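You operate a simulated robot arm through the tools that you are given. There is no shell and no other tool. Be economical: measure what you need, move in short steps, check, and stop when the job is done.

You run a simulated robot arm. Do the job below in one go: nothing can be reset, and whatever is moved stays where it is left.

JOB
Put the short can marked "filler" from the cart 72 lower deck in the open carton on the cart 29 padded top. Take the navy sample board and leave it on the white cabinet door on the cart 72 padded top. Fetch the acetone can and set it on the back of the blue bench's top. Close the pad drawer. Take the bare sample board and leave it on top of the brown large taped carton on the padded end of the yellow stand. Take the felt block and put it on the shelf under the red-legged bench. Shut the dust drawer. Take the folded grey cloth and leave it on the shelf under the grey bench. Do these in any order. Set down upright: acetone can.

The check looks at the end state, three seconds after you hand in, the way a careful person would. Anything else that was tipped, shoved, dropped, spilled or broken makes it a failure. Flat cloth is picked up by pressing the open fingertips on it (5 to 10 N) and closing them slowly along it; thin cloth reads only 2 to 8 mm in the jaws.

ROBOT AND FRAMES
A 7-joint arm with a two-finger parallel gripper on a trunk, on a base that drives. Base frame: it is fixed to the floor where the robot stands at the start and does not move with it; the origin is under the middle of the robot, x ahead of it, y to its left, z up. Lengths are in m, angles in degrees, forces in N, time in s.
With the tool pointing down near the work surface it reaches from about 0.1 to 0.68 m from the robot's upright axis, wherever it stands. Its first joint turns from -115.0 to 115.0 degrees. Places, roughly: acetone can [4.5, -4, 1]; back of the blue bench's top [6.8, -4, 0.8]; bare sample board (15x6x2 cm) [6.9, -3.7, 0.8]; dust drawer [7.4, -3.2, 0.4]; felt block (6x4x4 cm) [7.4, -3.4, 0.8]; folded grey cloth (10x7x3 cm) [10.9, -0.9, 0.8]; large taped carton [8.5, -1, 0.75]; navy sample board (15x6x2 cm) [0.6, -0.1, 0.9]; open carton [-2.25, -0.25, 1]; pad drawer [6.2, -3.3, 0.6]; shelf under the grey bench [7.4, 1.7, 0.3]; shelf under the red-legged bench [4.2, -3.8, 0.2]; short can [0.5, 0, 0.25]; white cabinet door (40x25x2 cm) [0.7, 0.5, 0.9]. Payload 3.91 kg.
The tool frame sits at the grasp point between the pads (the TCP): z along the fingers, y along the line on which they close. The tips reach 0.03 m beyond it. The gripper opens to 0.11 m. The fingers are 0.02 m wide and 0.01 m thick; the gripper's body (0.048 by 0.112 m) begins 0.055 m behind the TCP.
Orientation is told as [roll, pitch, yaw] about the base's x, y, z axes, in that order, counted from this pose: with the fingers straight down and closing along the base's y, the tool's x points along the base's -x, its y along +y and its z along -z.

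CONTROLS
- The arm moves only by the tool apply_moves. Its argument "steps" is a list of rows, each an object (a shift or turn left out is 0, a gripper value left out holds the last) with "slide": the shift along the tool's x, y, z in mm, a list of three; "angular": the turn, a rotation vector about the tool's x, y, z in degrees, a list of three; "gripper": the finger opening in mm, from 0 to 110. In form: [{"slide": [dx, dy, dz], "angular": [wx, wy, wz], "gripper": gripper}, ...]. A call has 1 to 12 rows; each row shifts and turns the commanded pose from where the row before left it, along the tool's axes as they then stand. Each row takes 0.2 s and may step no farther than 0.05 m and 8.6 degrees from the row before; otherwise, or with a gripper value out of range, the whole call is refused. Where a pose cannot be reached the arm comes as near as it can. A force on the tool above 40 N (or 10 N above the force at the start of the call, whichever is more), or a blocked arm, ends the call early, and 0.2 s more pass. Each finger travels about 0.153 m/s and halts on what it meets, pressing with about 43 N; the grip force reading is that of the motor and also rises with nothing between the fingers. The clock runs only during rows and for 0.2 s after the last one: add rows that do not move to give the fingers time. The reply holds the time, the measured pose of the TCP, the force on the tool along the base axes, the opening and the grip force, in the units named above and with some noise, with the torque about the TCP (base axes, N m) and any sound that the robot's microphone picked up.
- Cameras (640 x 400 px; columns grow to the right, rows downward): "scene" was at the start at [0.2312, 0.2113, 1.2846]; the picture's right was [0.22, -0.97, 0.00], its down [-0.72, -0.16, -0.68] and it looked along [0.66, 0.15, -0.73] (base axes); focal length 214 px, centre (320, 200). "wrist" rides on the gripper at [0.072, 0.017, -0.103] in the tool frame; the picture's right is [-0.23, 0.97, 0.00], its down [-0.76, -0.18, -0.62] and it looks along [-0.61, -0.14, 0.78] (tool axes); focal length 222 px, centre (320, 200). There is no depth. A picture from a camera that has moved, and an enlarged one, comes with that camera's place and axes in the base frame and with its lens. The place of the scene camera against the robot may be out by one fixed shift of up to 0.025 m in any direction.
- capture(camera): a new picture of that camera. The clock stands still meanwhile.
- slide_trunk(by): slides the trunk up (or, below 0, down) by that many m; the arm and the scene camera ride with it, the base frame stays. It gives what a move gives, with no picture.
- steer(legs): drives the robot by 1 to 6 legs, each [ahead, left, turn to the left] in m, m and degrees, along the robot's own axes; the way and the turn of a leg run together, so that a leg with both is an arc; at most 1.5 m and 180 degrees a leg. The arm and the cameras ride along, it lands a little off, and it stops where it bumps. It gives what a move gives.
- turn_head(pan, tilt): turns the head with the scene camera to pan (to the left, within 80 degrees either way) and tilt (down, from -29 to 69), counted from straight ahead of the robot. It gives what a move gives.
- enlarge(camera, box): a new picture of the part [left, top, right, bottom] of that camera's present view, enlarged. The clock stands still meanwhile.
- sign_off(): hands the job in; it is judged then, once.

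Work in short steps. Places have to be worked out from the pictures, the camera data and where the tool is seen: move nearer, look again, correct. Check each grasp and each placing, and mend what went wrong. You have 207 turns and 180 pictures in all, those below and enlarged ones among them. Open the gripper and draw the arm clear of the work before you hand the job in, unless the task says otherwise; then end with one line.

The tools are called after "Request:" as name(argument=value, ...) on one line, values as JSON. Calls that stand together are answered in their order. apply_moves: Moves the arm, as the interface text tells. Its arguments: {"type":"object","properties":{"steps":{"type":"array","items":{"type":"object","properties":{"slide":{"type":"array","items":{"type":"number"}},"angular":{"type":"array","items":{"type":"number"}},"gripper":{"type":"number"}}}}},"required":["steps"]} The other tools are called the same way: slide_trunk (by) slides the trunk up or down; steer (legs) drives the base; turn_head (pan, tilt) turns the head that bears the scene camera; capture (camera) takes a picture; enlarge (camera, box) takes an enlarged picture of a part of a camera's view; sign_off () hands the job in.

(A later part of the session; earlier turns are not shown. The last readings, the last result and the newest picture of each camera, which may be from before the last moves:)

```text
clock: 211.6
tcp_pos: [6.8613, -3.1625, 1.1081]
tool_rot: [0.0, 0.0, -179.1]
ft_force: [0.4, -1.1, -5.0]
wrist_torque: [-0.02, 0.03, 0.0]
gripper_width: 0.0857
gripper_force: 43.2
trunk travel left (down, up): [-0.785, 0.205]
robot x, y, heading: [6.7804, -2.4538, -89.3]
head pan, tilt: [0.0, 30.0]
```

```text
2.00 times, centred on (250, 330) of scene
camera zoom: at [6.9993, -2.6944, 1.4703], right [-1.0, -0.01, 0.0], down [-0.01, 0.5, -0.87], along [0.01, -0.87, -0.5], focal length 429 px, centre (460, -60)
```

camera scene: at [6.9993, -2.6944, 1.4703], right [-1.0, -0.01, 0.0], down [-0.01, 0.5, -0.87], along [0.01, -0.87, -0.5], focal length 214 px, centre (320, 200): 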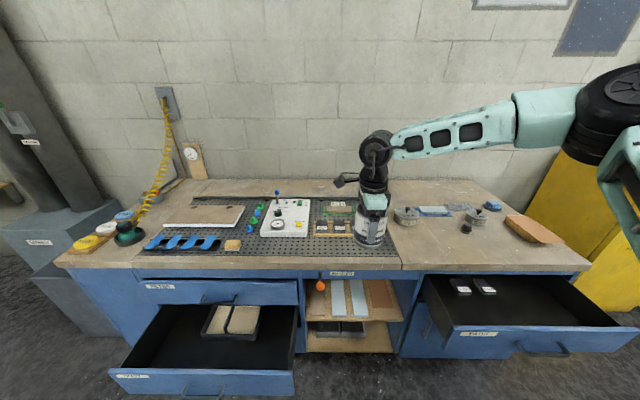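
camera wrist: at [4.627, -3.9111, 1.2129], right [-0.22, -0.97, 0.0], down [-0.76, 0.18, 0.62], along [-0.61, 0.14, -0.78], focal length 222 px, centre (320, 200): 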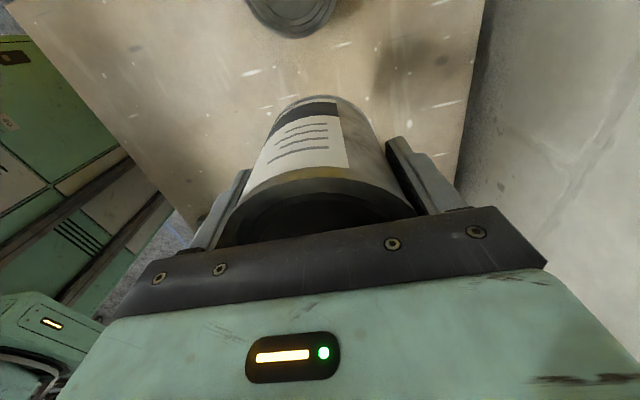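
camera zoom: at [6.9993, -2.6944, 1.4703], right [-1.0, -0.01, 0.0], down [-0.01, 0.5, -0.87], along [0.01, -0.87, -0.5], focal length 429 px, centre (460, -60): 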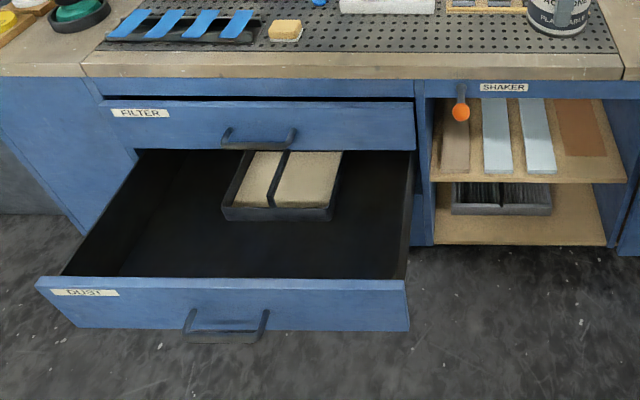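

PADS is the right drawer, DUST the lower left; the felt block and bare board are on the perforated table. I need the bench's geometry, so I raise the trunk and take a second view for parallax.

Request:
slide_trunk(by=0.2)

Request:
capture(camera="scene")

Request:
capture(camera="wrist")

```text
clock: 213.8
tcp_pos: [6.8625, -3.162, 1.3087]
tool_rot: [-0.1, 0.0, -179.1]
ft_force: [-0.5, 0.4, -4.6]
wrist_torque: [0.0, -0.04, 0.01]
gripper_width: 0.0855
gripper_force: 43.1
trunk travel left (down, up): [-0.985, 0.005]
robot x, y, heading: [6.7785, -2.4536, -89.3]
head pan, tilt: [0.0, 30.0]
```

```text
112 pictures are left
camera scene: at [6.9993, -2.6944, 1.6702], right [-1.0, -0.01, 0.0], down [-0.01, 0.5, -0.87], along [0.01, -0.87, -0.5], focal length 214 px, centre (320, 200)
```

scene: 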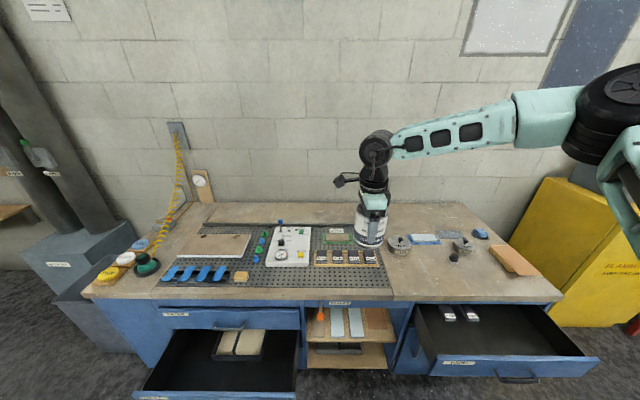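

```text
111 pictures are left
camera wrist: at [6.9339, -3.1791, 1.4128], right [-0.21, -0.98, 0.0], down [-0.76, 0.17, 0.62], along [-0.61, 0.13, -0.78], focal length 222 px, centre (320, 200)
```

wrist: 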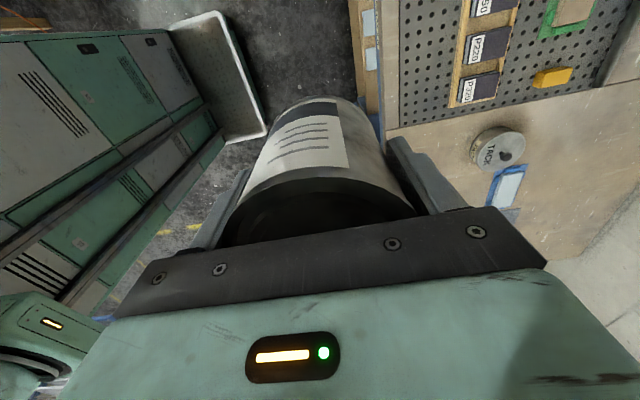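

The bench top is at z≈0.85 with its front edge at y≈-3.31, the perforated table's back at y≈-3.81 and the wall at -4.1. I test in free air how far the arm can extend with the tool vertical.

Request:
apply_moves(steps=[{"slide": [0, 40, 0]}, {"slide": [0, 40, 0]}, {"slide": [0, 40, 0]}, {"slide": [0, 40, 0]}, {"slide": [0, 30, 0]}, {}])

```text
clock: 215.2
tcp_pos: [6.863, -3.3533, 1.3078]
tool_rot: [0.1, 0.1, -179.0]
ft_force: [-0.2, -0.7, -5.4]
wrist_torque: [0.03, -0.02, 0.02]
gripper_width: 0.0857
gripper_force: 43.2
trunk travel left (down, up): [-0.985, 0.005]
robot x, y, heading: [6.779, -2.4565, -89.4]
head pan, tilt: [0.0, 30.0]
```

Radius 0.90 m is fine at this height; I try a little farther.

Request:
apply_moves(steps=[{"slide": [0, 40, 0]}, {"slide": [0, 30, 0]}, {}])

Request:
capture(camera="scene")

```text
clock: 216.0
tcp_pos: [6.8635, -3.3608, 1.3076]
tool_rot: [0.0, 0.0, -179.1]
ft_force: [0.1, 0.1, -5.6]
wrist_torque: [0.02, 0.0, 0.01]
gripper_width: 0.0854
gripper_force: 43.0
out of reach, approached as far as the arm can: row 1, 2
trunk travel left (down, up): [-0.985, 0.005]
robot x, y, heading: [6.779, -2.4523, -89.4]
head pan, tilt: [0.0, 30.0]
```

```text
110 pictures are left
camera scene: at [6.9994, -2.6944, 1.6702], right [-1.0, -0.01, 0.0], down [-0.01, 0.5, -0.87], along [0.01, -0.87, -0.5], focal length 214 px, centre (320, 200)
```

scene: 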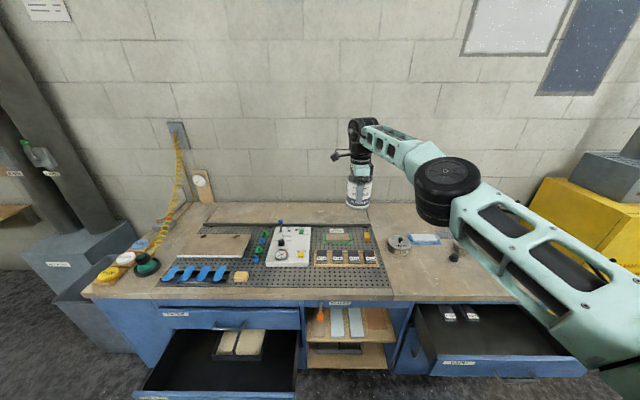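

Max reach is about 0.91 m, but the open drawers block the robot from standing close enough. I'll park the acetone can on the bench's front-right wood near [6.62,-3.41], close the drawers, then finish; first I move above that spot.

Request:
steer(legs=[[0.055, -0.24, -0.6]])

Request:
slide_trunk(by=-0.28)

Request:
capture(camera="scene")

Request:
capture(camera="wrist")

```text
clock: 217.8
tcp_pos: [6.6211, -3.4189, 1.308]
tool_rot: [0.1, 0.1, -179.3]
ft_force: [-0.6, -0.1, -3.8]
wrist_torque: [0.03, -0.03, 0.02]
gripper_width: 0.0856
gripper_force: 43.6
trunk travel left (down, up): [-0.985, 0.005]
robot x, y, heading: [6.5432, -2.51, -89.7]
head pan, tilt: [0.0, 30.0]
```

```text
clock: 220.6
tcp_pos: [6.622, -3.419, 1.0278]
tool_rot: [0.2, 0.0, -179.3]
ft_force: [-0.2, 1.0, -4.5]
wrist_torque: [0.01, -0.01, 0.02]
gripper_width: 0.0857
gripper_force: 42.9
trunk travel left (down, up): [-0.705, 0.285]
robot x, y, heading: [6.5429, -2.5081, -89.5]
head pan, tilt: [0.0, 30.0]
```

```text
109 pictures are left
camera scene: at [6.7605, -2.7518, 1.3902], right [-1.0, -0.01, 0.0], down [0.0, 0.5, -0.87], along [0.01, -0.87, -0.5], focal length 214 px, centre (320, 200)
```

scene: 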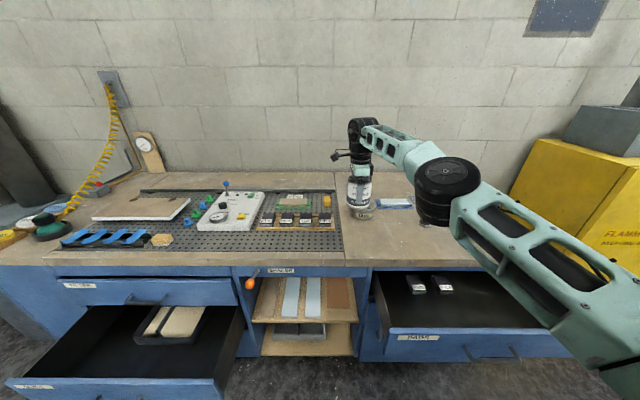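

```text
108 pictures are left
camera wrist: at [6.6937, -3.435, 1.1316], right [-0.22, -0.98, 0.0], down [-0.76, 0.17, 0.62], along [-0.61, 0.13, -0.78], focal length 222 px, centre (320, 200)
```

wrist: 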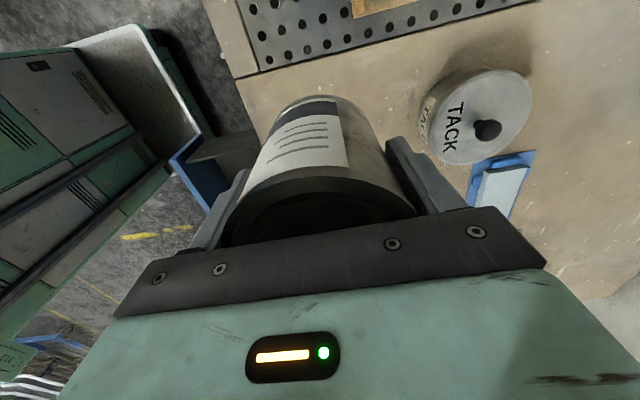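

Clear of the TACK cup and 3–4 cm inside the bench edge. I lower toward contact.

Request:
slide_trunk(by=-0.09)

Request:
apply_moves(steps=[{"slide": [0, 0, 6]}, {"slide": [0, 0, 4]}, {"slide": [0, 0, 3]}, {"slide": [0, 0, 3]}, {"slide": [0, 0, 3]}, {"slide": [0, 0, 2]}, {"slide": [0, 0, 2]}, {}])

```text
clock: 221.8
tcp_pos: [6.6208, -3.419, 0.9382]
tool_rot: [0.0, 0.0, -179.3]
ft_force: [1.1, -0.1, -4.5]
wrist_torque: [0.01, -0.02, -0.02]
gripper_width: 0.0853
gripper_force: 43.0
trunk travel left (down, up): [-0.615, 0.375]
robot x, y, heading: [6.5443, -2.5107, -89.7]
head pan, tilt: [0.0, 30.0]
```

```text
clock: 223.6
tcp_pos: [6.6202, -3.4186, 0.9152]
tool_rot: [0.0, 0.0, -179.3]
ft_force: [0.4, 0.8, -4.4]
wrist_torque: [0.01, -0.04, -0.01]
gripper_width: 0.0857
gripper_force: 43.4
trunk travel left (down, up): [-0.615, 0.375]
robot x, y, heading: [6.5397, -2.5079, -89.7]
head pan, tilt: [0.0, 30.0]
```

Request:
apply_moves(steps=[{"slide": [0, 0, 3]}, {"slide": [0, 0, 3]}, {"slide": [0, 0, 3]}, {"slide": [0, 0, 3]}, {"slide": [0, 0, 3]}, {"slide": [0, 0, 3]}, {"slide": [0, 0, 3]}, {}])

```text
clock: 225.4
tcp_pos: [6.6208, -3.4191, 0.8949]
tool_rot: [0.2, -0.1, -179.4]
ft_force: [0.3, -0.5, -5.5]
wrist_torque: [-0.03, -0.04, 0.0]
gripper_width: 0.0854
gripper_force: 43.3
trunk travel left (down, up): [-0.615, 0.375]
robot x, y, heading: [6.5396, -2.5082, -89.9]
head pan, tilt: [0.0, 30.0]
```

Request:
apply_moves(steps=[{"slide": [0, 0, 3]}, {"slide": [0, 0, 3]}, {"slide": [0, 0, 3]}, {"slide": [0, 0, 3]}, {"slide": [0, 0, 3]}, {"slide": [0, 0, 3]}, {"slide": [0, 0, 3]}, {"slide": [0, 0, 3]}, {"slide": [0, 0, 3]}, {}])

Request:
enlarge(camera="scene", box=[300, 150, 460, 250])

```text
clock: 227.6
tcp_pos: [6.6219, -3.4193, 0.8666]
tool_rot: [0.0, 0.1, -179.3]
ft_force: [0.1, 0.0, -5.1]
wrist_torque: [-0.02, -0.07, 0.02]
gripper_width: 0.0853
gripper_force: 42.9
trunk travel left (down, up): [-0.615, 0.375]
robot x, y, heading: [6.5424, -2.5054, -89.6]
head pan, tilt: [0.0, 30.0]
```

```text
4.00 times, centred on (380, 200) of scene
camera zoom: at [6.7605, -2.7517, 1.3002], right [-1.0, -0.01, 0.0], down [0.0, 0.5, -0.87], along [0.01, -0.87, -0.5], focal length 858 px, centre (80, 200)
```

zoom: 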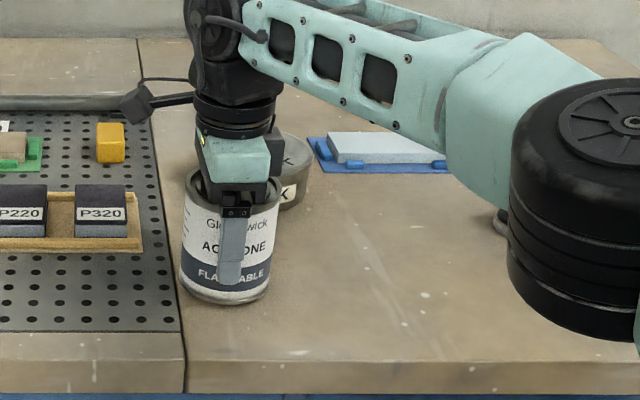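

Still descending freely; the can looks close to the surface. I continue.

Request:
apply_moves(steps=[{"slide": [0, 0, 3]}, {"slide": [0, 0, 3]}, {"slide": [0, 0, 3]}, {"slide": [0, 0, 3]}, {"slide": [0, 0, 3]}, {"slide": [0, 0, 3]}, {}])

```text
clock: 228.9
tcp_pos: [6.6219, -3.4197, 0.858]
tool_rot: [0.4, 0.3, -179.4]
ft_force: [-2.2, 5.2, 16.7]
wrist_torque: [1.3, 0.38, 0.03]
gripper_width: 0.0859
gripper_force: 43.3
trunk travel left (down, up): [-0.615, 0.375]
robot x, y, heading: [6.5411, -2.5108, -89.8]
head pan, tilt: [0.0, 30.0]
stopped in row 6: the force on the tool passed its limit at 41 N (the readings are from after the stop); the commanded pose is now the measured one
```

Contact at TCP z 0.858. I release and lift straight up.

Request:
apply_moves(steps=[{"slide": [0, 0, -1]}, {"gripper": 105}, {"gripper": 105}, {}, {"slide": [0, 0, -30]}, {"slide": [0, 0, -40]}, {"slide": [0, 0, -40]}, {"slide": [0, 0, -40]}, {}])

Request:
capture(camera="scene")

```text
clock: 230.9
tcp_pos: [6.6185, -3.4079, 0.9969]
tool_rot: [0.3, 0.3, -179.3]
ft_force: [-0.3, 0.1, 0.2]
wrist_torque: [-0.02, -0.02, 0.01]
gripper_width: 0.1052
gripper_force: 0.1
out of reach, approached as far as the arm can: row 8
trunk travel left (down, up): [-0.615, 0.375]
robot x, y, heading: [6.5442, -2.508, -89.5]
head pan, tilt: [0.0, 30.0]
```

```text
106 pictures are left
camera scene: at [6.7604, -2.7514, 1.3003], right [-1.0, -0.01, 0.0], down [0.0, 0.5, -0.87], along [0.01, -0.87, -0.5], focal length 214 px, centre (320, 200)
```

scene: 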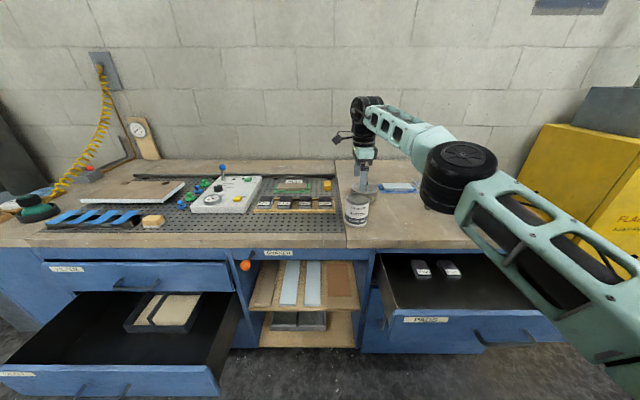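

The can stands on the bench. Next the PADS drawer (front panel near y≈-3.15, x 5.84–6.53, top z≈0.67): I retract, close the fingers, and move in front of it.

Request:
apply_moves(steps=[{"slide": [0, -40, 0]}, {"slide": [0, -40, 0]}, {"slide": [0, -40, 0]}, {"slide": [0, -40, 0]}, {"slide": [0, -40, 0]}, {"slide": [0, -40, 0]}, {"slide": [0, -40, 0]}, {"slide": [0, -40, 0]}, {"slide": [0, -30, 0], "gripper": 0}, {}])

Request:
steer(legs=[[0, -0.43, 0]])

Request:
slide_trunk(by=-0.2)

Request:
capture(camera="scene")

Request:
capture(camera="wrist")

```text
clock: 233.1
tcp_pos: [6.6155, -3.0587, 0.9937]
tool_rot: [0.3, 0.2, -179.4]
ft_force: [-0.1, 1.6, 0.3]
wrist_torque: [0.03, 0.01, -0.02]
gripper_width: 0.0
gripper_force: 37.5
trunk travel left (down, up): [-0.615, 0.375]
robot x, y, heading: [6.5407, -2.5086, -89.6]
head pan, tilt: [0.0, 30.0]
```

```text
clock: 235.8
tcp_pos: [6.1775, -3.0621, 0.9941]
tool_rot: [0.3, 0.2, -179.3]
ft_force: [0.2, -0.7, -0.5]
wrist_torque: [-0.02, -0.02, -0.01]
gripper_width: 0.0
gripper_force: 37.7
trunk travel left (down, up): [-0.615, 0.375]
robot x, y, heading: [6.1052, -2.5119, -89.6]
head pan, tilt: [0.0, 30.0]
```

```text
clock: 238.0
tcp_pos: [6.1776, -3.0623, 0.7941]
tool_rot: [0.4, 0.1, -179.4]
ft_force: [-0.7, 0.4, 0.1]
wrist_torque: [-0.02, 0.04, 0.0]
gripper_width: 0.0
gripper_force: 37.5
trunk travel left (down, up): [-0.415, 0.575]
robot x, y, heading: [6.106, -2.512, -89.8]
head pan, tilt: [0.0, 30.0]
```

```text
105 pictures are left
camera scene: at [6.3211, -2.7542, 1.1003], right [-1.0, -0.01, 0.0], down [0.0, 0.5, -0.87], along [0.01, -0.87, -0.5], focal length 214 px, centre (320, 200)
```

scene: 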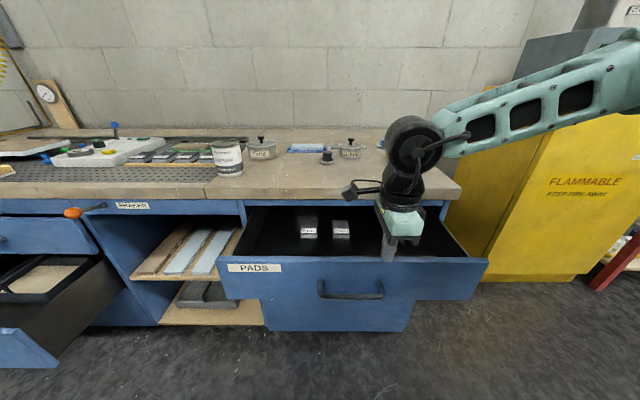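

```text
104 pictures are left
camera wrist: at [6.2496, -3.0778, 0.8972], right [-0.22, -0.98, 0.01], down [-0.77, 0.17, 0.62], along [-0.61, 0.13, -0.79], focal length 222 px, centre (320, 200)
```

wrist: 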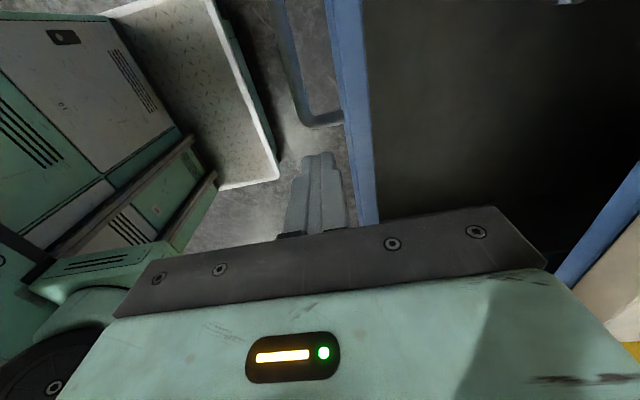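

The fingers are about 1 cm in front of the panel (top z≈0.755), beside its handle. To keep the gripper body clear of the bench lip, I back off and tilt the fingers forward before pushing.

Request:
apply_moves(steps=[{"slide": [0, -25, 0]}, {"slide": [0, -15, 0], "angular": [-8, 0, 0]}, {"angular": [-8, 0, 0]}, {"angular": [-8, 0, 0]}, {"angular": [-8, 0, 0]}, {"angular": [-8, 0, 0]}, {"angular": [-8, 0, 0]}, {"angular": [-8, 0, 0]}, {}])

Request:
capture(camera="wrist")

```text
clock: 240.0
tcp_pos: [6.2138, -3.0489, 0.8109]
tool_rot: [56.4, 0.2, -179.3]
ft_force: [0.0, 0.2, 1.2]
wrist_torque: [0.0, 0.01, 0.0]
gripper_width: 0.0001
gripper_force: 37.8
out of reach, approached as far as the arm can: row 6, 7, 8
trunk travel left (down, up): [-0.415, 0.575]
robot x, y, heading: [6.1017, -2.5112, -89.6]
head pan, tilt: [0.0, 30.0]
```

```text
103 pictures are left
camera wrist: at [6.2851, -2.9715, 0.8815], right [-0.22, -0.54, 0.81], down [-0.77, 0.61, 0.19], along [-0.6, -0.58, -0.55], focal length 222 px, centre (320, 200)
```

wrist: 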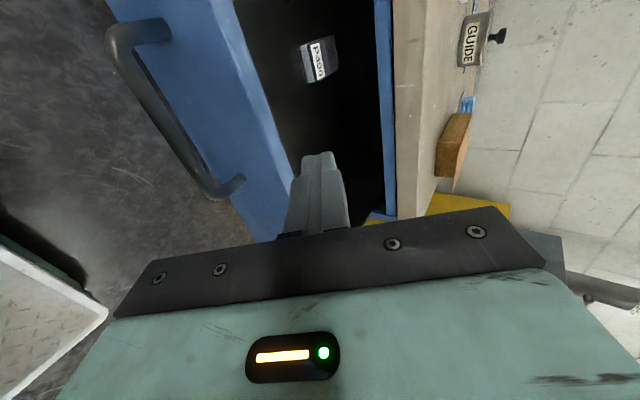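

Now I back off 6 cm, shift right past the handle's end, and lower in front of the panel.

Request:
steer(legs=[[-0.06, -0.07, 0]])

Request:
slide_trunk(by=-0.095)

Request:
capture(camera="wrist")

Request:
capture(camera="scene")

```text
clock: 241.1
tcp_pos: [6.1412, -2.9882, 0.8095]
tool_rot: [56.3, 0.2, -179.3]
ft_force: [0.0, -0.2, 0.3]
wrist_torque: [0.01, -0.02, 0.0]
gripper_width: 0.0
gripper_force: 38.6
trunk travel left (down, up): [-0.415, 0.575]
robot x, y, heading: [6.0326, -2.4527, -89.4]
head pan, tilt: [0.0, 30.0]
```

```text
clock: 242.4
tcp_pos: [6.1423, -2.9874, 0.7156]
tool_rot: [56.3, 0.2, -179.4]
ft_force: [-0.4, -0.1, -0.8]
wrist_torque: [0.01, 0.0, 0.02]
gripper_width: 0.0
gripper_force: 37.7
trunk travel left (down, up): [-0.32, 0.67]
robot x, y, heading: [6.0304, -2.4515, -89.6]
head pan, tilt: [0.0, 30.0]
```

```text
102 pictures are left
camera wrist: at [6.2137, -2.9108, 0.7865], right [-0.22, -0.54, 0.81], down [-0.77, 0.61, 0.2], along [-0.6, -0.58, -0.55], focal length 222 px, centre (320, 200)
```

wrist: 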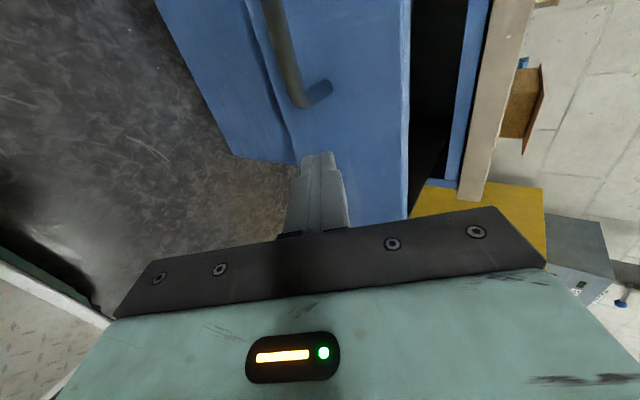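

```text
101 pictures are left
camera scene: at [6.2497, -2.6935, 1.0053], right [-1.0, -0.01, 0.0], down [0.0, 0.5, -0.87], along [0.01, -0.87, -0.5], focal length 214 px, centre (320, 200)
```

scene: 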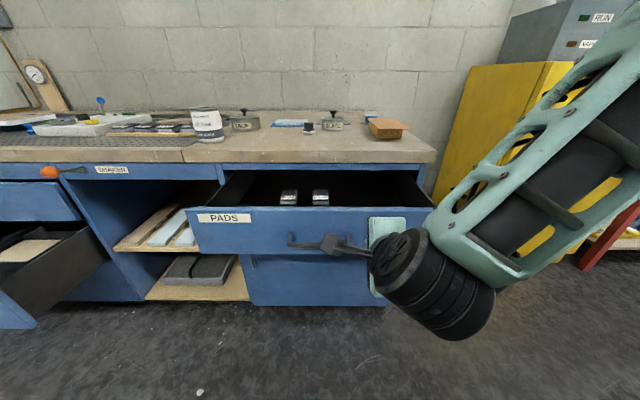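

Fingertips face the panel beside the handle. I push by driving forward in stages, watching the force.

Request:
steer(legs=[[0.15, 0, 0]])

Request:
capture(camera="scene")

```text
clock: 243.8
tcp_pos: [6.1423, -3.1375, 0.7162]
tool_rot: [56.3, 0.2, -179.5]
ft_force: [0.3, 1.0, -0.3]
wrist_torque: [0.02, -0.01, -0.03]
gripper_width: 0.0
gripper_force: 37.8
trunk travel left (down, up): [-0.32, 0.67]
robot x, y, heading: [6.0323, -2.6031, -89.3]
head pan, tilt: [0.0, 30.0]
```

```text
100 pictures are left
camera scene: at [6.2503, -2.8442, 1.0053], right [-1.0, -0.01, 0.0], down [0.0, 0.5, -0.87], along [0.01, -0.87, -0.5], focal length 214 px, centre (320, 200)
```

scene: 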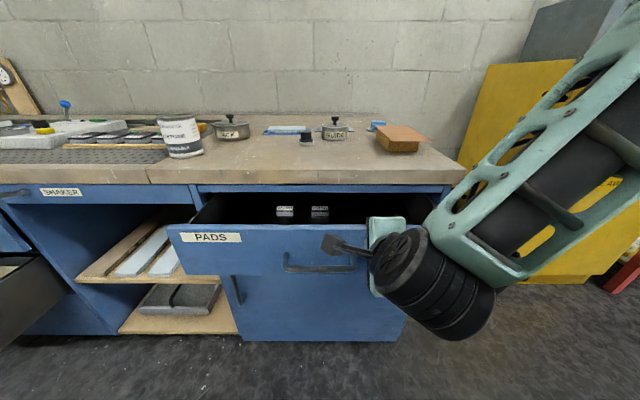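

Request:
steer(legs=[[0.1, 0, 0]])

Request:
capture(camera="scene")

Request:
capture(camera="wrist")

```text
clock: 244.9
tcp_pos: [6.1424, -3.2414, 0.7141]
tool_rot: [56.3, 0.1, -179.6]
ft_force: [-0.1, 0.4, 0.2]
wrist_torque: [-0.01, -0.02, 0.0]
gripper_width: 0.0002
gripper_force: 37.6
trunk travel left (down, up): [-0.32, 0.67]
robot x, y, heading: [6.0331, -2.6995, -90.1]
head pan, tilt: [0.0, 30.0]
```

```text
99 pictures are left
camera scene: at [6.2506, -2.9465, 1.0053], right [-1.0, -0.01, 0.0], down [0.0, 0.5, -0.87], along [0.0, -0.87, -0.5], focal length 214 px, centre (320, 200)
```

scene: 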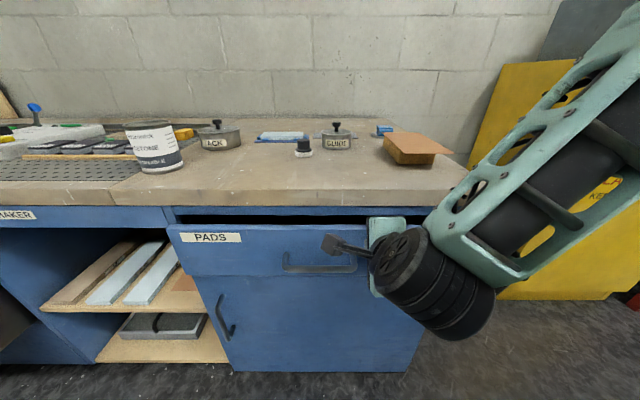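

```text
98 pictures are left
camera wrist: at [6.2138, -3.1639, 0.7864], right [-0.23, -0.54, 0.81], down [-0.77, 0.61, 0.2], along [-0.6, -0.58, -0.55], focal length 222 px, centre (320, 200)
```

wrist: 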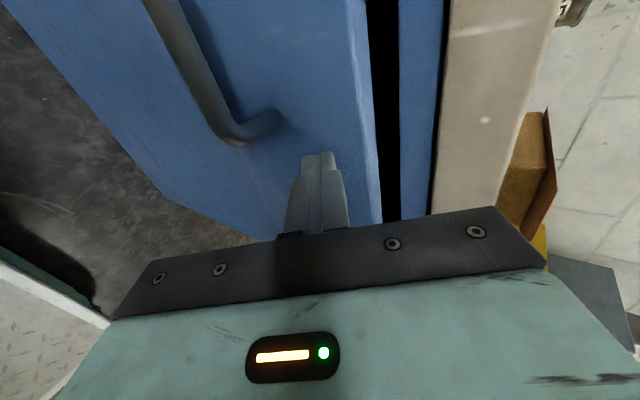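

Nearly closed. I push the rest with the arm in small steps until it resists.

Request:
apply_moves(steps=[{"slide": [0, 5.6, 8.3]}, {"slide": [0, 5.6, 8.3]}, {"slide": [0, 5.6, 8.3]}, {"slide": [0, 5.6, 8.3]}, {"slide": [0, 5.6, 8.3]}, {}])

Request:
capture(camera="scene")

```text
clock: 245.7
tcp_pos: [6.1423, -3.2627, 0.7143]
tool_rot: [56.1, 0.0, -179.3]
ft_force: [-7.2, 20.9, 15.2]
wrist_torque: [-0.25, 0.15, -0.32]
gripper_width: 0.0
gripper_force: 37.9
trunk travel left (down, up): [-0.32, 0.67]
robot x, y, heading: [6.032, -2.7004, -89.9]
head pan, tilt: [0.0, 30.0]
stopped in row 3: the force on the tool passed its limit at 60 N (the readings are from after the stop); the commanded pose is now the measured one
```

```text
97 pictures are left
camera scene: at [6.2502, -2.9451, 1.0059], right [-1.0, 0.0, 0.0], down [0.0, 0.5, -0.87], along [0.0, -0.87, -0.5], focal length 214 px, centre (320, 200)
```

scene: 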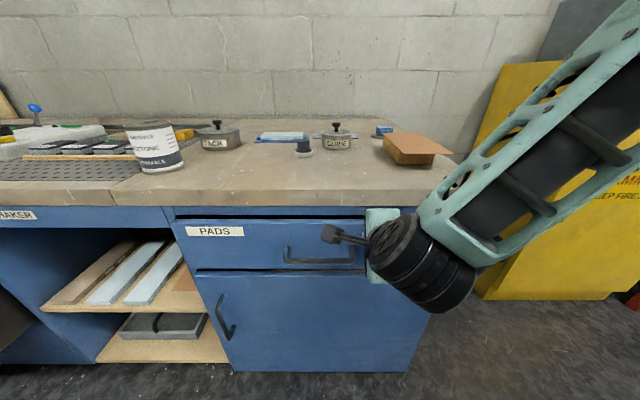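

The drawer hit its stop. I back away and check it.

Request:
steer(legs=[[-0.25, 0, 0]])

Request:
enlarge(camera="scene", box=[160, 120, 460, 320])

```text
clock: 247.5
tcp_pos: [6.143, -3.0145, 0.7155]
tool_rot: [56.0, 0.0, -179.0]
ft_force: [0.6, -0.4, -0.3]
wrist_torque: [0.03, -0.01, -0.02]
gripper_width: 0.0003
gripper_force: 37.7
trunk travel left (down, up): [-0.32, 0.67]
robot x, y, heading: [6.031, -2.4562, -89.5]
head pan, tilt: [0.0, 30.0]
```

```text
2.00 times, centred on (310, 220) of scene
camera zoom: at [6.2496, -2.6971, 1.0053], right [-1.0, -0.01, 0.0], down [0.0, 0.5, -0.87], along [0.01, -0.87, -0.5], focal length 429 px, centre (340, 160)
```

zoom: 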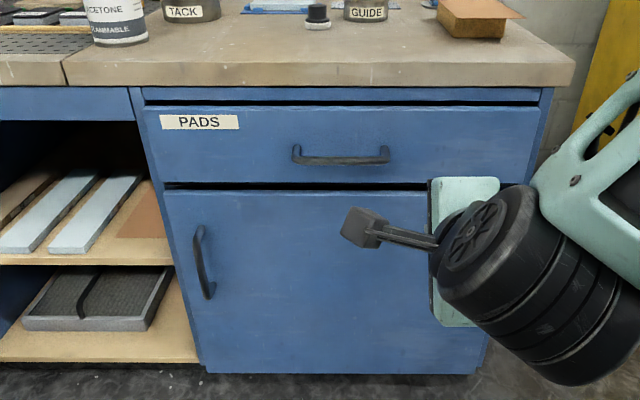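

PADS is shut. Next DUST: its panel is near y≈-3.05, x 7.10–7.80, top z≈0.55. I back off a little, drive left to x≈7.2 and lower the trunk.

Request:
steer(legs=[[-0.13, 0, 0], [0, 1.175, 0]])

Request:
slide_trunk(by=-0.2)

Request:
capture(camera="wrist")

Request:
capture(camera="scene")

```text
clock: 254.4
tcp_pos: [7.3141, -2.8801, 0.7144]
tool_rot: [55.9, 0.0, -179.6]
ft_force: [-0.6, 0.0, 0.0]
wrist_torque: [0.01, 0.01, -0.01]
gripper_width: 0.0
gripper_force: 38.1
trunk travel left (down, up): [-0.32, 0.67]
robot x, y, heading: [7.2073, -2.318, -90.0]
head pan, tilt: [0.0, 30.0]
```

```text
clock: 256.6
tcp_pos: [7.315, -2.8798, 0.5152]
tool_rot: [55.9, -0.1, -179.6]
ft_force: [0.5, -0.3, -0.2]
wrist_torque: [-0.01, 0.0, -0.01]
gripper_width: 0.0
gripper_force: 37.7
trunk travel left (down, up): [-0.12, 0.87]
robot x, y, heading: [7.2085, -2.3162, -90.2]
head pan, tilt: [0.0, 30.0]
```

```text
95 pictures are left
camera wrist: at [7.3867, -2.8032, 0.5862], right [-0.22, -0.55, 0.81], down [-0.76, 0.61, 0.2], along [-0.6, -0.57, -0.56], focal length 222 px, centre (320, 200)
```

wrist: 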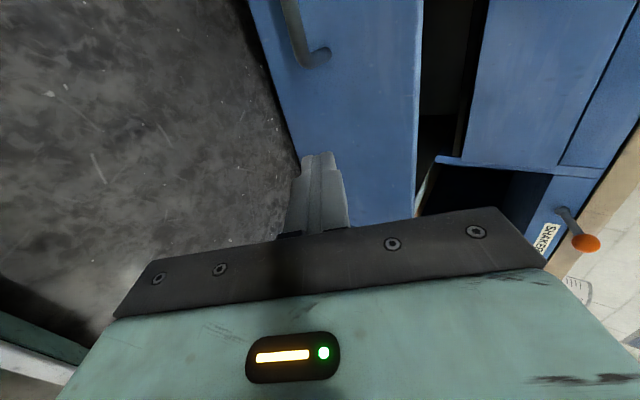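

```text
94 pictures are left
camera scene: at [7.4246, -2.5625, 0.8053], right [-1.0, 0.0, 0.0], down [0.0, 0.5, -0.87], along [0.0, -0.87, -0.5], focal length 214 px, centre (320, 200)
```

scene: 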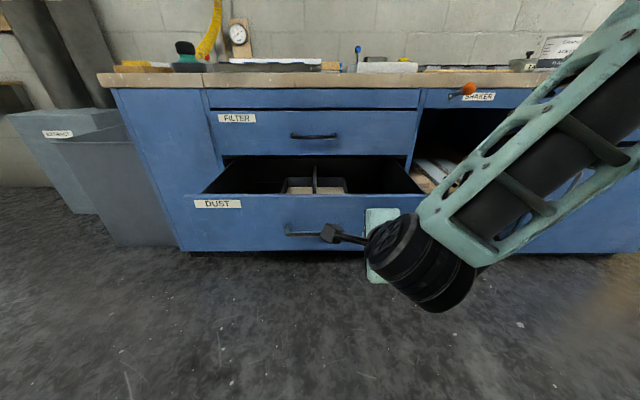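

Request:
slide_trunk(by=-0.05)

Request:
steer(legs=[[0.33, 0, 0]])

Request:
capture(camera="scene")

```text
clock: 257.5
tcp_pos: [7.3145, -2.879, 0.4647]
tool_rot: [56.0, -0.1, -179.8]
ft_force: [0.1, 0.8, 0.6]
wrist_torque: [-0.03, 0.02, 0.0]
gripper_width: 0.0003
gripper_force: 37.8
trunk travel left (down, up): [-0.07, 0.92]
robot x, y, heading: [7.2103, -2.317, -90.3]
head pan, tilt: [0.0, 30.0]
```

```text
clock: 259.7
tcp_pos: [7.3136, -3.2141, 0.4653]
tool_rot: [56.0, -0.1, -179.7]
ft_force: [0.5, 0.3, 0.6]
wrist_torque: [0.01, -0.04, 0.02]
gripper_width: 0.0
gripper_force: 37.8
trunk travel left (down, up): [-0.07, 0.92]
robot x, y, heading: [7.2071, -2.6515, -89.9]
head pan, tilt: [0.0, 30.0]
```

```text
93 pictures are left
camera scene: at [7.4243, -2.8971, 0.7553], right [-1.0, 0.0, 0.0], down [0.0, 0.5, -0.87], along [0.0, -0.87, -0.5], focal length 214 px, centre (320, 200)
```

scene: 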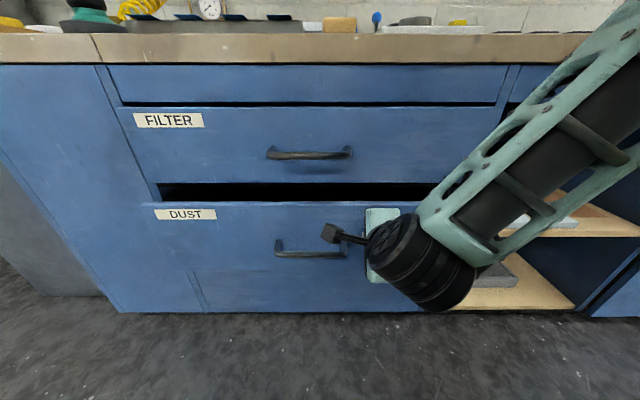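

Nearly shut; I finish with arm steps until it resists.

Request:
apply_moves(steps=[{"slide": [0, 5.6, 8.3]}, {"slide": [0, 5.6, 8.3]}, {"slide": [0, 5.6, 8.3]}, {"slide": [0, 5.6, 8.3]}, {"slide": [0, 5.6, 8.3]}, {"slide": [0, 5.6, 8.3]}, {"slide": [0, 5.6, 8.3]}, {}])

Request:
steer(legs=[[-0.35, 0, 0]])

Request:
capture(camera="scene")

```text
clock: 260.9
tcp_pos: [7.3153, -3.2595, 0.4632]
tool_rot: [55.7, -0.2, -179.5]
ft_force: [-4.8, 14.2, 10.4]
wrist_torque: [-0.2, 0.04, -0.21]
gripper_width: 0.0
gripper_force: 37.4
trunk travel left (down, up): [-0.07, 0.92]
robot x, y, heading: [7.2087, -2.6539, -90.2]
head pan, tilt: [0.0, 30.0]
stopped in row 6: the force on the tool passed its limit at 59 N (the readings are from after the stop); the commanded pose is now the measured one
```

```text
clock: 263.2
tcp_pos: [7.315, -2.9065, 0.4622]
tool_rot: [55.8, 0.0, -179.6]
ft_force: [-0.1, -0.4, 0.6]
wrist_torque: [-0.01, -0.01, -0.03]
gripper_width: 0.0
gripper_force: 37.9
trunk travel left (down, up): [-0.07, 0.92]
robot x, y, heading: [7.2083, -2.2985, -90.1]
head pan, tilt: [0.0, 30.0]
```

```text
92 pictures are left
camera scene: at [7.4245, -2.5422, 0.7553], right [-1.0, 0.0, 0.0], down [0.0, 0.5, -0.87], along [0.0, -0.87, -0.5], focal length 214 px, centre (320, 200)
```

scene: 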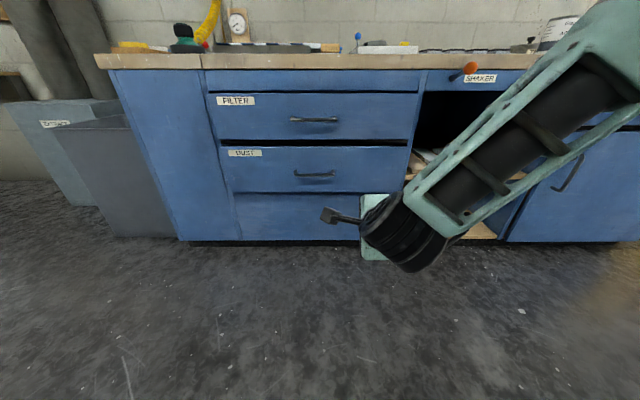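

Both drawers are shut. I raise the trunk and bring the tool back to vertical with its yaw unwound to the starting orientation.

Request:
slide_trunk(by=0.4)

Request:
apply_moves(steps=[{"angular": [8, 0, 0]}, {"angular": [8, 0, 0]}, {"angular": [8, 0, 0]}, {"angular": [8, 0, 0]}, {"angular": [8, 0, 0]}, {"angular": [8, 0, 0]}, {"angular": [7.8, 0, 0]}, {}])

Request:
apply_moves(steps=[{"angular": [0, 0, -8.2], "gripper": 105}, {"angular": [0, 0, -8.2]}, {"angular": [0, 0, -8.2]}, {"angular": [0, 0, -8.2]}, {"angular": [0, 0, -8.2]}, {"angular": [0, 0, -8.2]}, {"angular": [0, 0, -8.2]}, {"angular": [0, 0, -8.2]}, {"angular": [0, 0, -8.2]}, {"angular": [0, 0, -8.2]}, {"angular": [0, 0, -8.2]}, {}])

Request:
slide_trunk(by=0.25)

```text
clock: 267.0
tcp_pos: [7.3142, -2.9049, 0.8631]
tool_rot: [55.6, -0.1, -179.7]
ft_force: [0.5, -0.1, -0.4]
wrist_torque: [-0.03, -0.01, -0.02]
gripper_width: 0.0
gripper_force: 37.5
trunk travel left (down, up): [-0.47, 0.52]
robot x, y, heading: [7.2043, -2.295, -90.0]
head pan, tilt: [0.0, 30.0]
```

```text
clock: 268.8
tcp_pos: [7.3156, -2.9062, 0.8637]
tool_rot: [-0.2, -0.2, -179.6]
ft_force: [0.3, 1.0, -0.1]
wrist_torque: [0.0, 0.01, -0.02]
gripper_width: 0.0
gripper_force: 37.2
trunk travel left (down, up): [-0.47, 0.52]
robot x, y, heading: [7.2085, -2.2973, -89.9]
head pan, tilt: [0.0, 30.0]
```

```text
clock: 271.4
tcp_pos: [7.3137, -2.9048, 0.8634]
tool_rot: [-0.1, 0.2, -89.3]
ft_force: [0.4, 0.3, 0.0]
wrist_torque: [0.02, 0.03, -0.05]
gripper_width: 0.1051
gripper_force: 0.0
trunk travel left (down, up): [-0.47, 0.52]
robot x, y, heading: [7.2085, -2.2962, -90.1]
head pan, tilt: [0.0, 30.0]
```

```text
clock: 274.0
tcp_pos: [7.3138, -2.9054, 1.113]
tool_rot: [-0.1, 0.2, -89.4]
ft_force: [-0.2, 0.5, 0.2]
wrist_torque: [0.01, -0.03, -0.02]
gripper_width: 0.1052
gripper_force: 0.1
trunk travel left (down, up): [-0.72, 0.27]
robot x, y, heading: [7.2118, -2.299, -90.3]
head pan, tilt: [0.0, 30.0]
```

I drive to the parked can (robot about 0.67 m from it) and tilt the tool forward 35°.

Request:
steer(legs=[[0.38, -0.69, 0.3]])

Request:
apply_moves(steps=[{"angular": [0, -8, 0]}, {"angular": [0, -8, 0]}, {"angular": [0, -8, 0]}, {"angular": [0, -8, 0]}, {"angular": [0, -4, 0]}, {}])

Request:
capture(camera="scene")

Request:
capture(camera="wrist")

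```text
clock: 278.2
tcp_pos: [6.6425, -3.2887, 1.1132]
tool_rot: [0.0, 0.2, -88.6]
ft_force: [-0.2, -0.2, 0.0]
wrist_torque: [0.0, 0.0, 0.02]
gripper_width: 0.1053
gripper_force: 0.0
trunk travel left (down, up): [-0.72, 0.27]
robot x, y, heading: [6.5295, -2.6797, -89.4]
head pan, tilt: [0.0, 30.0]
```

```text
clock: 279.6
tcp_pos: [6.6419, -3.288, 1.1126]
tool_rot: [-0.2, -35.9, -88.6]
ft_force: [-0.1, -0.1, 0.0]
wrist_torque: [0.01, 0.03, -0.01]
gripper_width: 0.1051
gripper_force: 0.0
trunk travel left (down, up): [-0.72, 0.27]
robot x, y, heading: [6.5303, -2.6801, -89.8]
head pan, tilt: [0.0, 30.0]
```

```text
91 pictures are left
camera scene: at [6.7471, -2.9228, 1.4053], right [-1.0, -0.01, 0.0], down [-0.01, 0.5, -0.87], along [0.01, -0.87, -0.5], focal length 214 px, centre (320, 200)
```

scene: 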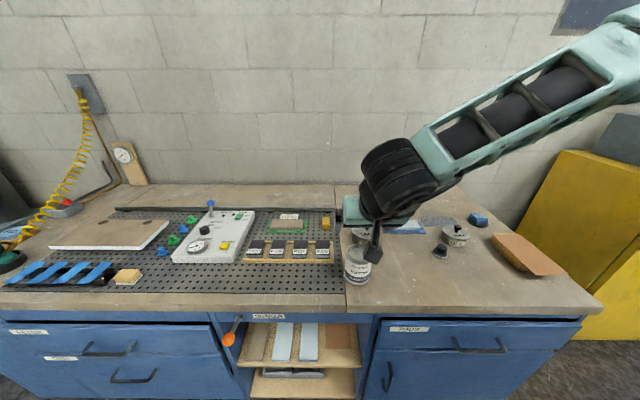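

```text
90 pictures are left
camera wrist: at [6.6561, -3.1685, 1.1537], right [0.98, -0.16, 0.13], down [-0.17, -0.26, 0.95], along [-0.12, -0.95, -0.28], focal length 222 px, centre (320, 200)
```

wrist: 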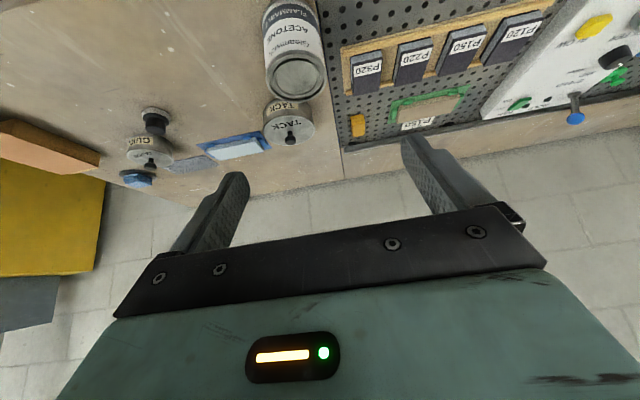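

The tilt is fine here. The can stands at [6.621,-3.419]; I lower in front of it (combined arm and trunk), then check the view.

Request:
apply_moves(steps=[{"slide": [20, -10, 27]}, {"slide": [19, -11, 27]}, {"slide": [19, 0, 27]}, {}])

Request:
slide_trunk(by=-0.155)

Request:
capture(camera="wrist")

Request:
capture(camera="scene")

```text
clock: 280.6
tcp_pos: [6.6196, -3.2884, 1.0122]
tool_rot: [-0.1, -35.9, -88.6]
ft_force: [0.7, -0.2, 0.6]
wrist_torque: [0.01, 0.0, -0.01]
gripper_width: 0.1054
gripper_force: 0.1
trunk travel left (down, up): [-0.72, 0.27]
robot x, y, heading: [6.5305, -2.6815, -89.4]
head pan, tilt: [0.0, 30.0]
```

```text
clock: 282.4
tcp_pos: [6.6211, -3.2895, 0.8572]
tool_rot: [0.0, -35.9, -88.6]
ft_force: [-0.6, -0.2, -0.4]
wrist_torque: [0.02, -0.02, -0.01]
gripper_width: 0.1052
gripper_force: 0.0
trunk travel left (down, up): [-0.565, 0.425]
robot x, y, heading: [6.5336, -2.6799, -89.4]
head pan, tilt: [0.0, 30.0]
```

```text
89 pictures are left
camera wrist: at [6.6351, -3.1699, 0.8987], right [0.98, -0.16, 0.13], down [-0.17, -0.26, 0.95], along [-0.12, -0.95, -0.28], focal length 222 px, centre (320, 200)
```

wrist: 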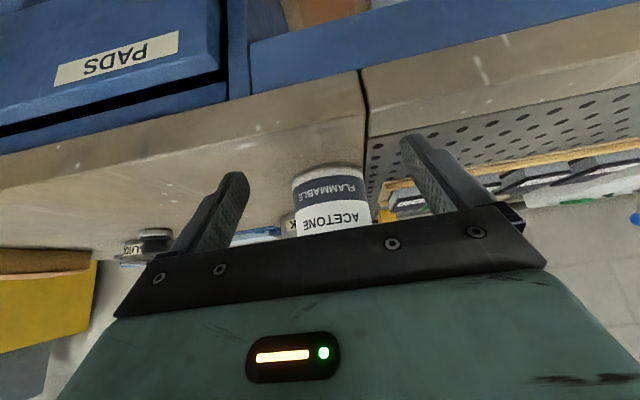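

```text
88 pictures are left
camera scene: at [6.7471, -2.9228, 1.2503], right [-1.0, -0.01, 0.0], down [-0.01, 0.5, -0.87], along [0.01, -0.87, -0.5], focal length 214 px, centre (320, 200)
```

scene: 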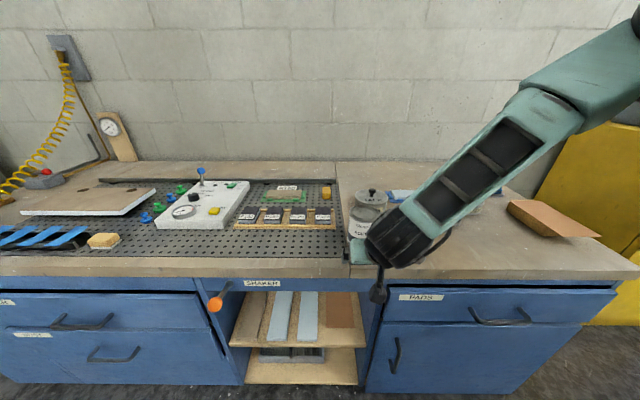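

The fingers straddle the can symmetrically. I move straight forward 12.5 cm around it and close.

Request:
apply_moves(steps=[{"slide": [-34, 0, 24.4]}, {"slide": [-34, 0, 24.4]}, {"slide": [-33, 0, 24]}, {}])

Request:
capture(camera="wrist")

```text
clock: 283.4
tcp_pos: [6.6254, -3.4125, 0.8612]
tool_rot: [-0.1, -35.9, -88.5]
ft_force: [0.8, 4.4, 6.7]
wrist_torque: [0.09, 0.07, -0.03]
gripper_width: 0.1053
gripper_force: 0.2
trunk travel left (down, up): [-0.565, 0.425]
robot x, y, heading: [6.5279, -2.6839, -89.4]
head pan, tilt: [0.0, 30.0]
```

```text
87 pictures are left
camera wrist: at [6.6386, -3.294, 0.9014], right [0.98, -0.16, 0.13], down [-0.17, -0.26, 0.95], along [-0.12, -0.95, -0.28], focal length 222 px, centre (320, 200)
```

wrist: 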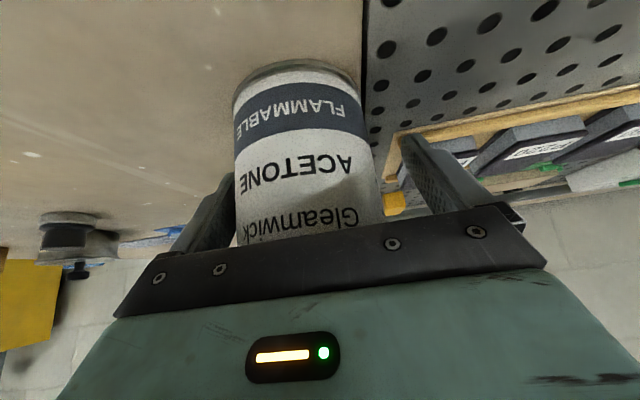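

The palm just touched the lid rim (about 7 N), so I back off 6 mm along the tool, shift 4 mm, and close.

Request:
apply_moves(steps=[{"slide": [0, -4, -7]}, {}, {"gripper": 95}, {"gripper": 80}, {"gripper": 60}, {"gripper": 60}, {}])

Request:
capture(camera="wrist")

```text
clock: 285.0
tcp_pos: [6.6213, -3.4105, 0.8639]
tool_rot: [-0.2, -35.8, -88.6]
ft_force: [-2.5, -0.1, -0.8]
wrist_torque: [-0.02, 0.04, -0.05]
gripper_width: 0.0852
gripper_force: 42.4
trunk travel left (down, up): [-0.565, 0.425]
robot x, y, heading: [6.528, -2.6809, -89.5]
head pan, tilt: [0.0, 30.0]
```

```text
86 pictures are left
camera wrist: at [6.6345, -3.29, 0.9054], right [0.98, -0.16, 0.13], down [-0.17, -0.26, 0.95], along [-0.12, -0.95, -0.28], focal length 222 px, centre (320, 200)
```

wrist: 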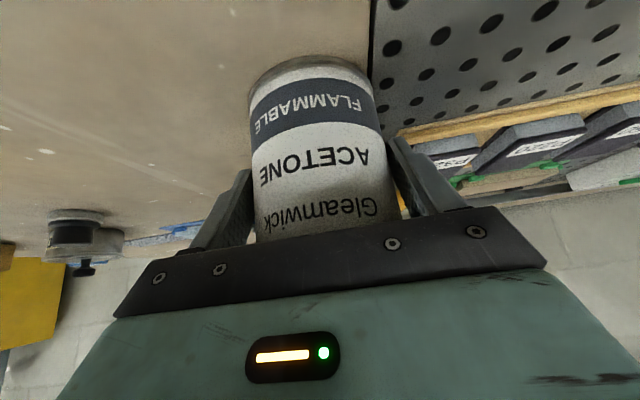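

Held upright. I lift well above the cups, drive forward 20 cm, and extend the arm toward the back strip.

Request:
slide_trunk(by=0.2)

Request:
steer(legs=[[0.21, 0, -0.5]])

Request:
apply_moves(steps=[{"slide": [-32, 0, 23.4]}, {"slide": [-32, 0, 23.4]}, {"slide": [-32, 0, 23.4]}, {"slide": [-32, 0, 23.4]}, {"slide": [-32, 0, 23.4]}, {"slide": [-24, 0, 17.5]}, {}])

Request:
capture(camera="scene")

```text
clock: 287.2
tcp_pos: [6.6217, -3.4099, 1.0632]
tool_rot: [-0.1, -35.8, -88.6]
ft_force: [-0.3, 0.6, -5.8]
wrist_torque: [0.06, -0.02, -0.01]
gripper_width: 0.0851
gripper_force: 42.9
trunk travel left (down, up): [-0.765, 0.225]
robot x, y, heading: [6.5282, -2.6816, -89.6]
head pan, tilt: [0.0, 30.0]
```

```text
clock: 288.9
tcp_pos: [6.6185, -3.6259, 1.064]
tool_rot: [-0.1, -35.8, -88.9]
ft_force: [0.5, -0.6, -4.2]
wrist_torque: [0.08, 0.0, 0.01]
gripper_width: 0.0851
gripper_force: 42.5
trunk travel left (down, up): [-0.765, 0.225]
robot x, y, heading: [6.5314, -2.8956, -89.6]
head pan, tilt: [0.0, 30.0]
```

```text
clock: 290.4
tcp_pos: [6.6213, -3.8561, 1.0643]
tool_rot: [-0.1, -35.8, -88.9]
ft_force: [0.1, 0.0, -5.4]
wrist_torque: [0.08, 0.0, 0.02]
gripper_width: 0.085
gripper_force: 42.8
trunk travel left (down, up): [-0.765, 0.225]
robot x, y, heading: [6.5301, -2.8987, -89.7]
head pan, tilt: [0.0, 30.0]
```

```text
85 pictures are left
camera scene: at [6.7476, -3.1412, 1.4502], right [-1.0, -0.01, 0.0], down [0.0, 0.5, -0.87], along [0.0, -0.87, -0.5], focal length 214 px, centre (320, 200)
```

scene: 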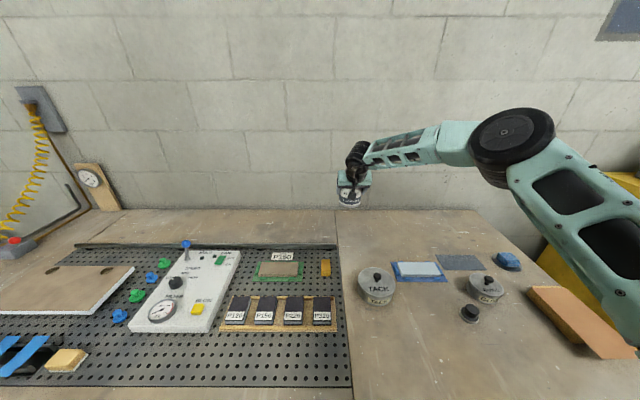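

It reaches y=-3.856 without trouble. The strip behind the perforated table is about y -3.87 to -4.15, so I extend 9 cm more.

Request:
apply_moves(steps=[{"slide": [-25, 0, 18]}, {"slide": [-25, 0, 18]}, {"slide": [-23, 0, 17]}, {}])

```text
clock: 291.4
tcp_pos: [6.6174, -3.9315, 1.0597]
tool_rot: [-0.1, -35.8, -88.8]
ft_force: [0.3, 0.2, -5.3]
wrist_torque: [0.08, -0.02, -0.01]
gripper_width: 0.0851
gripper_force: 43.5
out of reach, approached as far as the arm can: row 3
trunk travel left (down, up): [-0.765, 0.225]
robot x, y, heading: [6.5319, -2.8988, -89.5]
head pan, tilt: [0.0, 30.0]
```

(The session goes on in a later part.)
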